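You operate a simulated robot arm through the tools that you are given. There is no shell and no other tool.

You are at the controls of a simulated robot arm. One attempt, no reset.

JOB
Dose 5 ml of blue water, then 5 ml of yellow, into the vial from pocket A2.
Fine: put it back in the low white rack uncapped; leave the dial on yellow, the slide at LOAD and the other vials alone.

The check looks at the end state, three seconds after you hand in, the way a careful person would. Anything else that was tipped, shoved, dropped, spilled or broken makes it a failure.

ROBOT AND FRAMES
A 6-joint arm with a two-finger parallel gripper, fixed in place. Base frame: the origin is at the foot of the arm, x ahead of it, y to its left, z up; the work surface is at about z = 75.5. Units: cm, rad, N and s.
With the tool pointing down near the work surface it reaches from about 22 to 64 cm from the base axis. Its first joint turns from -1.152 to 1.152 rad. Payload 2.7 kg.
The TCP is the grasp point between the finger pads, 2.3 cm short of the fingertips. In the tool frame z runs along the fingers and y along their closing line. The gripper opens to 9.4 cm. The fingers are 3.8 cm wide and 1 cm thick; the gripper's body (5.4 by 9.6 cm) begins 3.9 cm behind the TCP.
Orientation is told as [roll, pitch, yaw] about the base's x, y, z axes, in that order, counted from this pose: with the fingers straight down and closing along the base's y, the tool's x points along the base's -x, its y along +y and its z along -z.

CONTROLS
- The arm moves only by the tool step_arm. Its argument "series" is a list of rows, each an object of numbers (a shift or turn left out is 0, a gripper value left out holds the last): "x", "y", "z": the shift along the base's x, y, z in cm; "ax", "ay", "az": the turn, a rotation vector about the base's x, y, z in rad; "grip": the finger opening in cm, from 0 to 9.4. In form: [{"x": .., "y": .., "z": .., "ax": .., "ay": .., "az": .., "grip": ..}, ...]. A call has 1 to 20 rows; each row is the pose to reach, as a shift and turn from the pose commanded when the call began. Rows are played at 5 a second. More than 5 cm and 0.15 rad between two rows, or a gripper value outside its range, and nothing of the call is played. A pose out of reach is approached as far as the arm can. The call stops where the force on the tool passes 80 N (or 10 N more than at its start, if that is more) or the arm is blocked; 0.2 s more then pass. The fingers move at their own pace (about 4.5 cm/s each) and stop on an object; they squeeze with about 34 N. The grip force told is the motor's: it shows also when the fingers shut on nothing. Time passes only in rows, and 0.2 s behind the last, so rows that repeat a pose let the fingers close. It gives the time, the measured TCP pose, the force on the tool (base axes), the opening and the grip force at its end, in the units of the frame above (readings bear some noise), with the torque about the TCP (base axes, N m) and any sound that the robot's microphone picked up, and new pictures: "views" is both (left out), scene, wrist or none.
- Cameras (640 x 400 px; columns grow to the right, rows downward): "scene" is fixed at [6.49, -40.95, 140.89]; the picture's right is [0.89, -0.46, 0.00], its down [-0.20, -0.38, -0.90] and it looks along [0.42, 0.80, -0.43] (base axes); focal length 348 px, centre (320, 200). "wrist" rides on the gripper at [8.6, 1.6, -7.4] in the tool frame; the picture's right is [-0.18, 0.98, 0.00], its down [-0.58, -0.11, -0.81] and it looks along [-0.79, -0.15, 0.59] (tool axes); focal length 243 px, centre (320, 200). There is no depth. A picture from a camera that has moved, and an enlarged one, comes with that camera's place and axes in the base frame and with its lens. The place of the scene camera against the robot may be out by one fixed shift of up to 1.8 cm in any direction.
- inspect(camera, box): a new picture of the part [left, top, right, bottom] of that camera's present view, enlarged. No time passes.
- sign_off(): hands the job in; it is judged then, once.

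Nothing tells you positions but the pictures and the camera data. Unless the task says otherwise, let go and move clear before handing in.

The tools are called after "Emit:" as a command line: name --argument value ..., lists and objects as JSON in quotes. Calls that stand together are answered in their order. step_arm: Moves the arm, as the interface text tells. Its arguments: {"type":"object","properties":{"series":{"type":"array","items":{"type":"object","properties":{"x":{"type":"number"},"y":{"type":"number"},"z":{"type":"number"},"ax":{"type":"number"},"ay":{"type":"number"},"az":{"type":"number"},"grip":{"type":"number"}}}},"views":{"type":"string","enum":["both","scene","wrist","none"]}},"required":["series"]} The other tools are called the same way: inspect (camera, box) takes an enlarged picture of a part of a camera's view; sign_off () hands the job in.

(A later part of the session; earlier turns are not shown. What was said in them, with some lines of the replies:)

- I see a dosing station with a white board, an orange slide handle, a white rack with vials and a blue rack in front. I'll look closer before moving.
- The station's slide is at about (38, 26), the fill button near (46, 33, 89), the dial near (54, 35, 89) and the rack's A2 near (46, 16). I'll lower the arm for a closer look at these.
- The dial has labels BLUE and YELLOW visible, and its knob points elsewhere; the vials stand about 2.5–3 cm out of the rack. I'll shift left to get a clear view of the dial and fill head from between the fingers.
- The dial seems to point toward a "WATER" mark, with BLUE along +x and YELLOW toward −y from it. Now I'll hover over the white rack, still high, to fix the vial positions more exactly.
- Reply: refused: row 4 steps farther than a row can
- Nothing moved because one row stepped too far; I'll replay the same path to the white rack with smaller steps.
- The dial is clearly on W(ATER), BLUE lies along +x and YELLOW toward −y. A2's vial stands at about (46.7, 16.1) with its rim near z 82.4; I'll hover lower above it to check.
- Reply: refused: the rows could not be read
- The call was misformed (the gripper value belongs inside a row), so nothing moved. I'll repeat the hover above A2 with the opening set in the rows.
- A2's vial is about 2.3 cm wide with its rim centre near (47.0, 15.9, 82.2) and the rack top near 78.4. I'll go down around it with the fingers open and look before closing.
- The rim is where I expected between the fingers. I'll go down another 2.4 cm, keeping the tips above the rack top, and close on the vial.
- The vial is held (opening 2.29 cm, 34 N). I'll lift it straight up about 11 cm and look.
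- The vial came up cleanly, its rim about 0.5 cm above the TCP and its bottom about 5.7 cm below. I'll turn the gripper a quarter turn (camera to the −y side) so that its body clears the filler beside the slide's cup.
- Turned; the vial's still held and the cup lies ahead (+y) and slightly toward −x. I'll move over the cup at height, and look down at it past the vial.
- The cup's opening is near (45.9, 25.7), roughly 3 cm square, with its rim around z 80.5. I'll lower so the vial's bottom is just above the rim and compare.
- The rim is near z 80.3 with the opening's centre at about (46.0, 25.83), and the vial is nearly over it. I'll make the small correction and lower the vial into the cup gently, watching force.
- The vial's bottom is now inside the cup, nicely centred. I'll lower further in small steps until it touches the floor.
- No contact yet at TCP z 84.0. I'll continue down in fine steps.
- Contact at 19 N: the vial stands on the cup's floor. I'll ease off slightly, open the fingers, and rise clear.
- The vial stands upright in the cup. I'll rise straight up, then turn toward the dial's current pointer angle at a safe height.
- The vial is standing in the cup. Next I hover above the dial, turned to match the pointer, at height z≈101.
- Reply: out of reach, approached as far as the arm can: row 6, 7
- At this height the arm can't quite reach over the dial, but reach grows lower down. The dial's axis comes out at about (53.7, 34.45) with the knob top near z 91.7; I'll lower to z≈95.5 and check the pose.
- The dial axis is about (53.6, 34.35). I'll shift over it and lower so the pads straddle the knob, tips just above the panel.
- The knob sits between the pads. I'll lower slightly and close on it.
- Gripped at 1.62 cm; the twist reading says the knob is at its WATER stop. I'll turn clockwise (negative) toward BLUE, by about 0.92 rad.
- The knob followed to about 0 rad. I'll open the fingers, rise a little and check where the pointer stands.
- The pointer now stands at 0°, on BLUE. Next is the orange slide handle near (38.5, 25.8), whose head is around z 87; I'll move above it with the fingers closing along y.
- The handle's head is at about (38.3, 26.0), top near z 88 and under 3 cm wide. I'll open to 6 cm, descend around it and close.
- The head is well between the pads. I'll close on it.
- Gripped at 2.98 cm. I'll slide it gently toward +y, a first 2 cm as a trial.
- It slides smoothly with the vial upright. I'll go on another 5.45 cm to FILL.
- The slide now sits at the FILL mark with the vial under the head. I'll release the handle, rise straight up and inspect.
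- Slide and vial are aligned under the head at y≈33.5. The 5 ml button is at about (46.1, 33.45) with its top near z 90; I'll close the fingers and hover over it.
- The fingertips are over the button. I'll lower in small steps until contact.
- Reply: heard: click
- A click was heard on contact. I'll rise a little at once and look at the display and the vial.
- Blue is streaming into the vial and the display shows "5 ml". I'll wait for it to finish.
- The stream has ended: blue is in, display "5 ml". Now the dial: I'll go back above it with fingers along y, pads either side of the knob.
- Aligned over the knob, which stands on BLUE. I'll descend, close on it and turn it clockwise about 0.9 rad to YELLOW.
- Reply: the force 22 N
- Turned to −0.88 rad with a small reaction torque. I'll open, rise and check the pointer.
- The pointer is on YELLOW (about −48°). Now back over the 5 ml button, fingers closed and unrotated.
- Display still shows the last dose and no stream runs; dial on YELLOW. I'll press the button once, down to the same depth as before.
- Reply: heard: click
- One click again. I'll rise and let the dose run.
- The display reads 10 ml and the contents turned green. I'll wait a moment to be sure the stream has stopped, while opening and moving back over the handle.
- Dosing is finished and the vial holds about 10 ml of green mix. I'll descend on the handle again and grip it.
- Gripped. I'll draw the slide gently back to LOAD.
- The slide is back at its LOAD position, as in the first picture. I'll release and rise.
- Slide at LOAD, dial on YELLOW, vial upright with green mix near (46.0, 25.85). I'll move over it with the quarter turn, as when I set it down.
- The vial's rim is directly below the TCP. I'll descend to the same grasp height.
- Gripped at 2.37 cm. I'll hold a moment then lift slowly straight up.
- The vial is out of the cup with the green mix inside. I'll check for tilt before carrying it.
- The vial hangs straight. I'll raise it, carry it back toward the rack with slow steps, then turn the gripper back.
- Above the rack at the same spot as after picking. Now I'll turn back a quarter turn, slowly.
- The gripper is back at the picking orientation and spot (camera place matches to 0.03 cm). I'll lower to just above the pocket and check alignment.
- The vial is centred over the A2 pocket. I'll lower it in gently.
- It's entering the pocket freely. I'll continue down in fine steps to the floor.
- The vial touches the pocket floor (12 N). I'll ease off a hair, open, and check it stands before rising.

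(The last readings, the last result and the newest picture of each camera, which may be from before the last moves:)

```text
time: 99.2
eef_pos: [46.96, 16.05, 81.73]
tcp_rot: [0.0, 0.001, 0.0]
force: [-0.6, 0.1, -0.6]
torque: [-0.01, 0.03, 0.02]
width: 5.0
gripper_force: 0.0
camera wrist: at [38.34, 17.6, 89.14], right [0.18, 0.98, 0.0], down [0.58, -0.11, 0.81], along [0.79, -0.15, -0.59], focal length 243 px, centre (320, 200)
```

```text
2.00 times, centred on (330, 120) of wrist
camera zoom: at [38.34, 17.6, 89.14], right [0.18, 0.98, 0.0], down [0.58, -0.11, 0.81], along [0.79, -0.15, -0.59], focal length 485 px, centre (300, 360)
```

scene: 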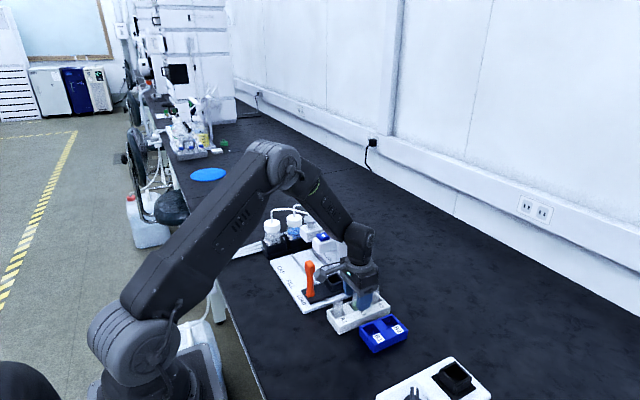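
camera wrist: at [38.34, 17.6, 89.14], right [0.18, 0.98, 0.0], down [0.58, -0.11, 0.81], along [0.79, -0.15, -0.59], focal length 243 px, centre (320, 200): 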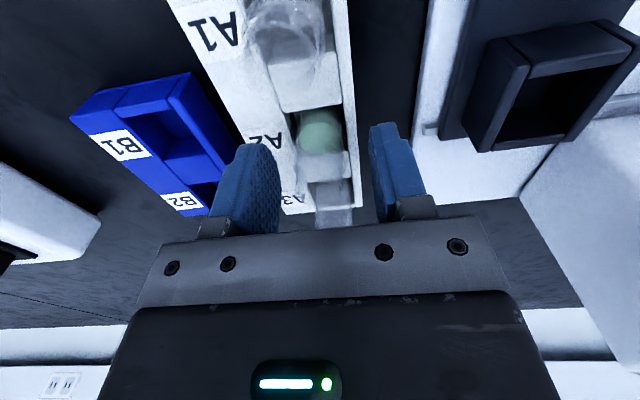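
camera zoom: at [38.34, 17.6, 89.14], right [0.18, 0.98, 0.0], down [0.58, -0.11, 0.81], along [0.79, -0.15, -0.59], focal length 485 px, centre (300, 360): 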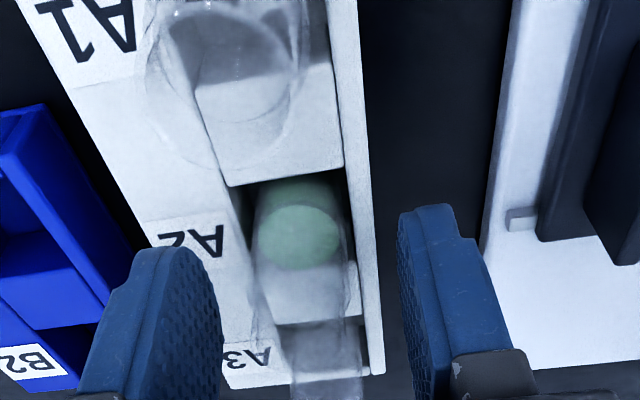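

The vial stands free in A2. I'll rise straight up and move clear, then do a last check of everything.

Emit:
step_arm --series '[{"z": 0.8}, {"z": 2}, {"z": 4}, {"z": 7}, {"z": 10.5}, {"z": 14.5}, {"z": 18.5}, {"z": 20, "x": -2}, {"z": 20, "x": -6}, {"z": 20, "x": -10}, {"z": 20, "x": -12}, {"z": 20, "x": -12}]'

Emit:
inspect --camera "scene" --box '[315, 265, 415, 355]'

Emit:
inspect --camera "wrist" --box '[200, 0, 560, 220]'

Emit:
inspect --camera "scene" --box '[255, 200, 375, 320]'

```text
time: 101.8
eef_pos: [35.02, 15.92, 101.68]
tcp_rot: [0.001, -0.001, 0.0]
force: [-0.1, -0.5, 0.1]
torque: [0.02, 0.0, -0.02]
width: 5.0
gripper_force: 0.0
camera wrist: at [26.31, 17.49, 109.11], right [0.18, 0.98, 0.0], down [0.58, -0.11, 0.81], along [0.79, -0.15, -0.59], focal length 243 px, centre (320, 200)
```

scene: 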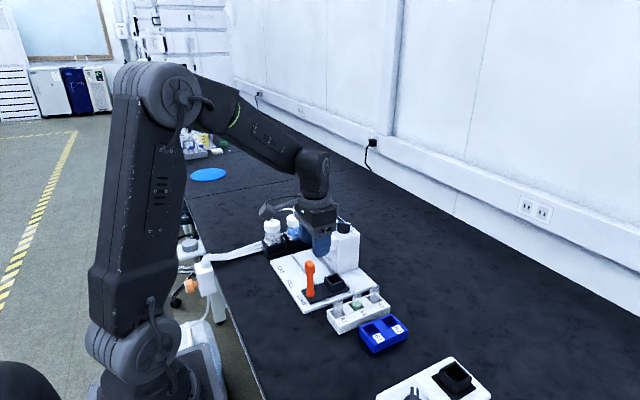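
wrist: 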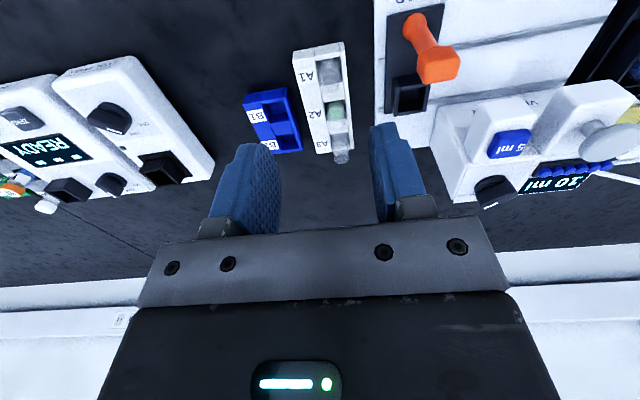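

```text
4.44 times, centred on (365, 310) of scene
camera zoom: at [6.49, -40.95, 140.89], right [0.89, -0.46, 0.0], down [-0.2, -0.38, -0.9], along [0.42, 0.8, -0.43], focal length 1548 px, centre (120, -289)
```

zoom: 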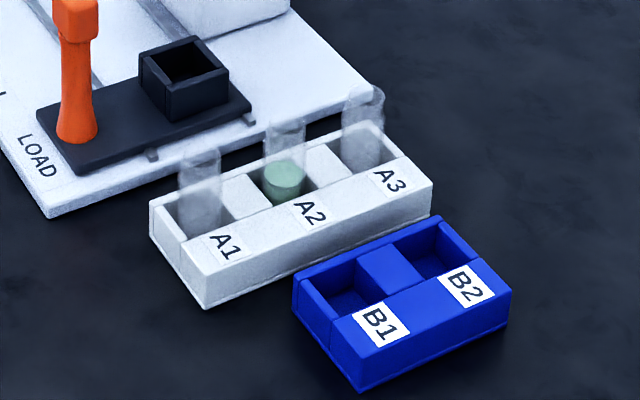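

```text
1.78 times, centred on (380, 110) of wrist
camera zoom: at [26.31, 17.49, 109.11], right [0.18, 0.98, 0.0], down [0.58, -0.11, 0.81], along [0.79, -0.15, -0.59], focal length 431 px, centre (213, 360)
```

zoom: 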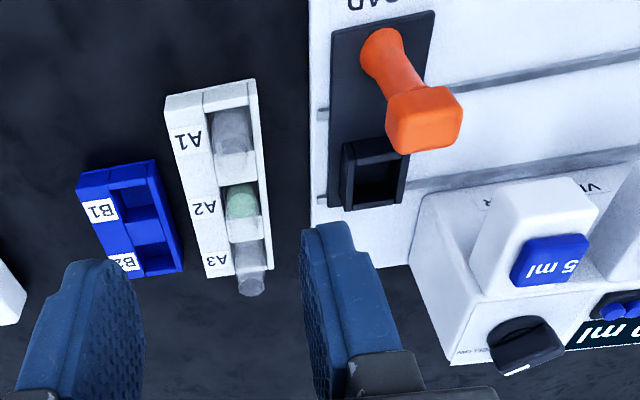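

```text
3.33 times, centred on (315, 260) of scene
camera zoom: at [6.49, -40.95, 140.89], right [0.89, -0.46, 0.0], down [-0.2, -0.38, -0.9], along [0.42, 0.8, -0.43], focal length 1161 px, centre (337, 0)
```

zoom: 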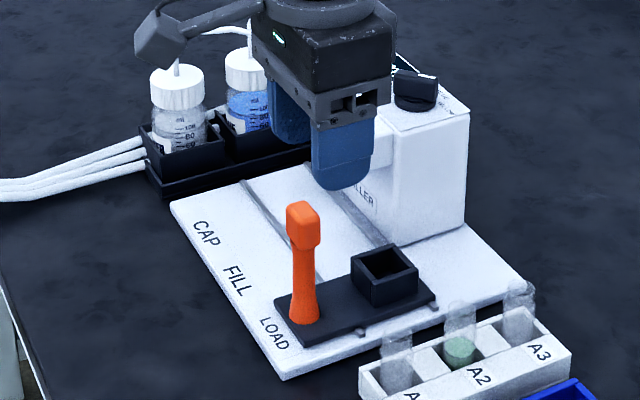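

All looks right: the vial with the green 5+5 ml mix stands uncapped in A2. The slide is at LOAD, the dial is on YELLOW, the other vials are untouched and the arm is clear. I'm handing in.

Emit:
sign_off

```text
The job is handed in.
```

The job is done and handed in. The vial from A2 got 5 ml of blue, then 5 ml of yellow. The station display read 5 ml after the first dose and 10 ml after the second, and the liquid in the vial is now green.

In the last pictures before hand-in:

- **Vial:** it stands uncapped in pocket A2 of the low white rack.
- **Dial:** it points to yellow.
- **Slide:** it is at LOAD, in the same place as at the start.
- **Everything else:** the vials in A1 and A3 were not touched. I saw nothing spilled, tipped or moved, and the arm is clear of the station and rack.
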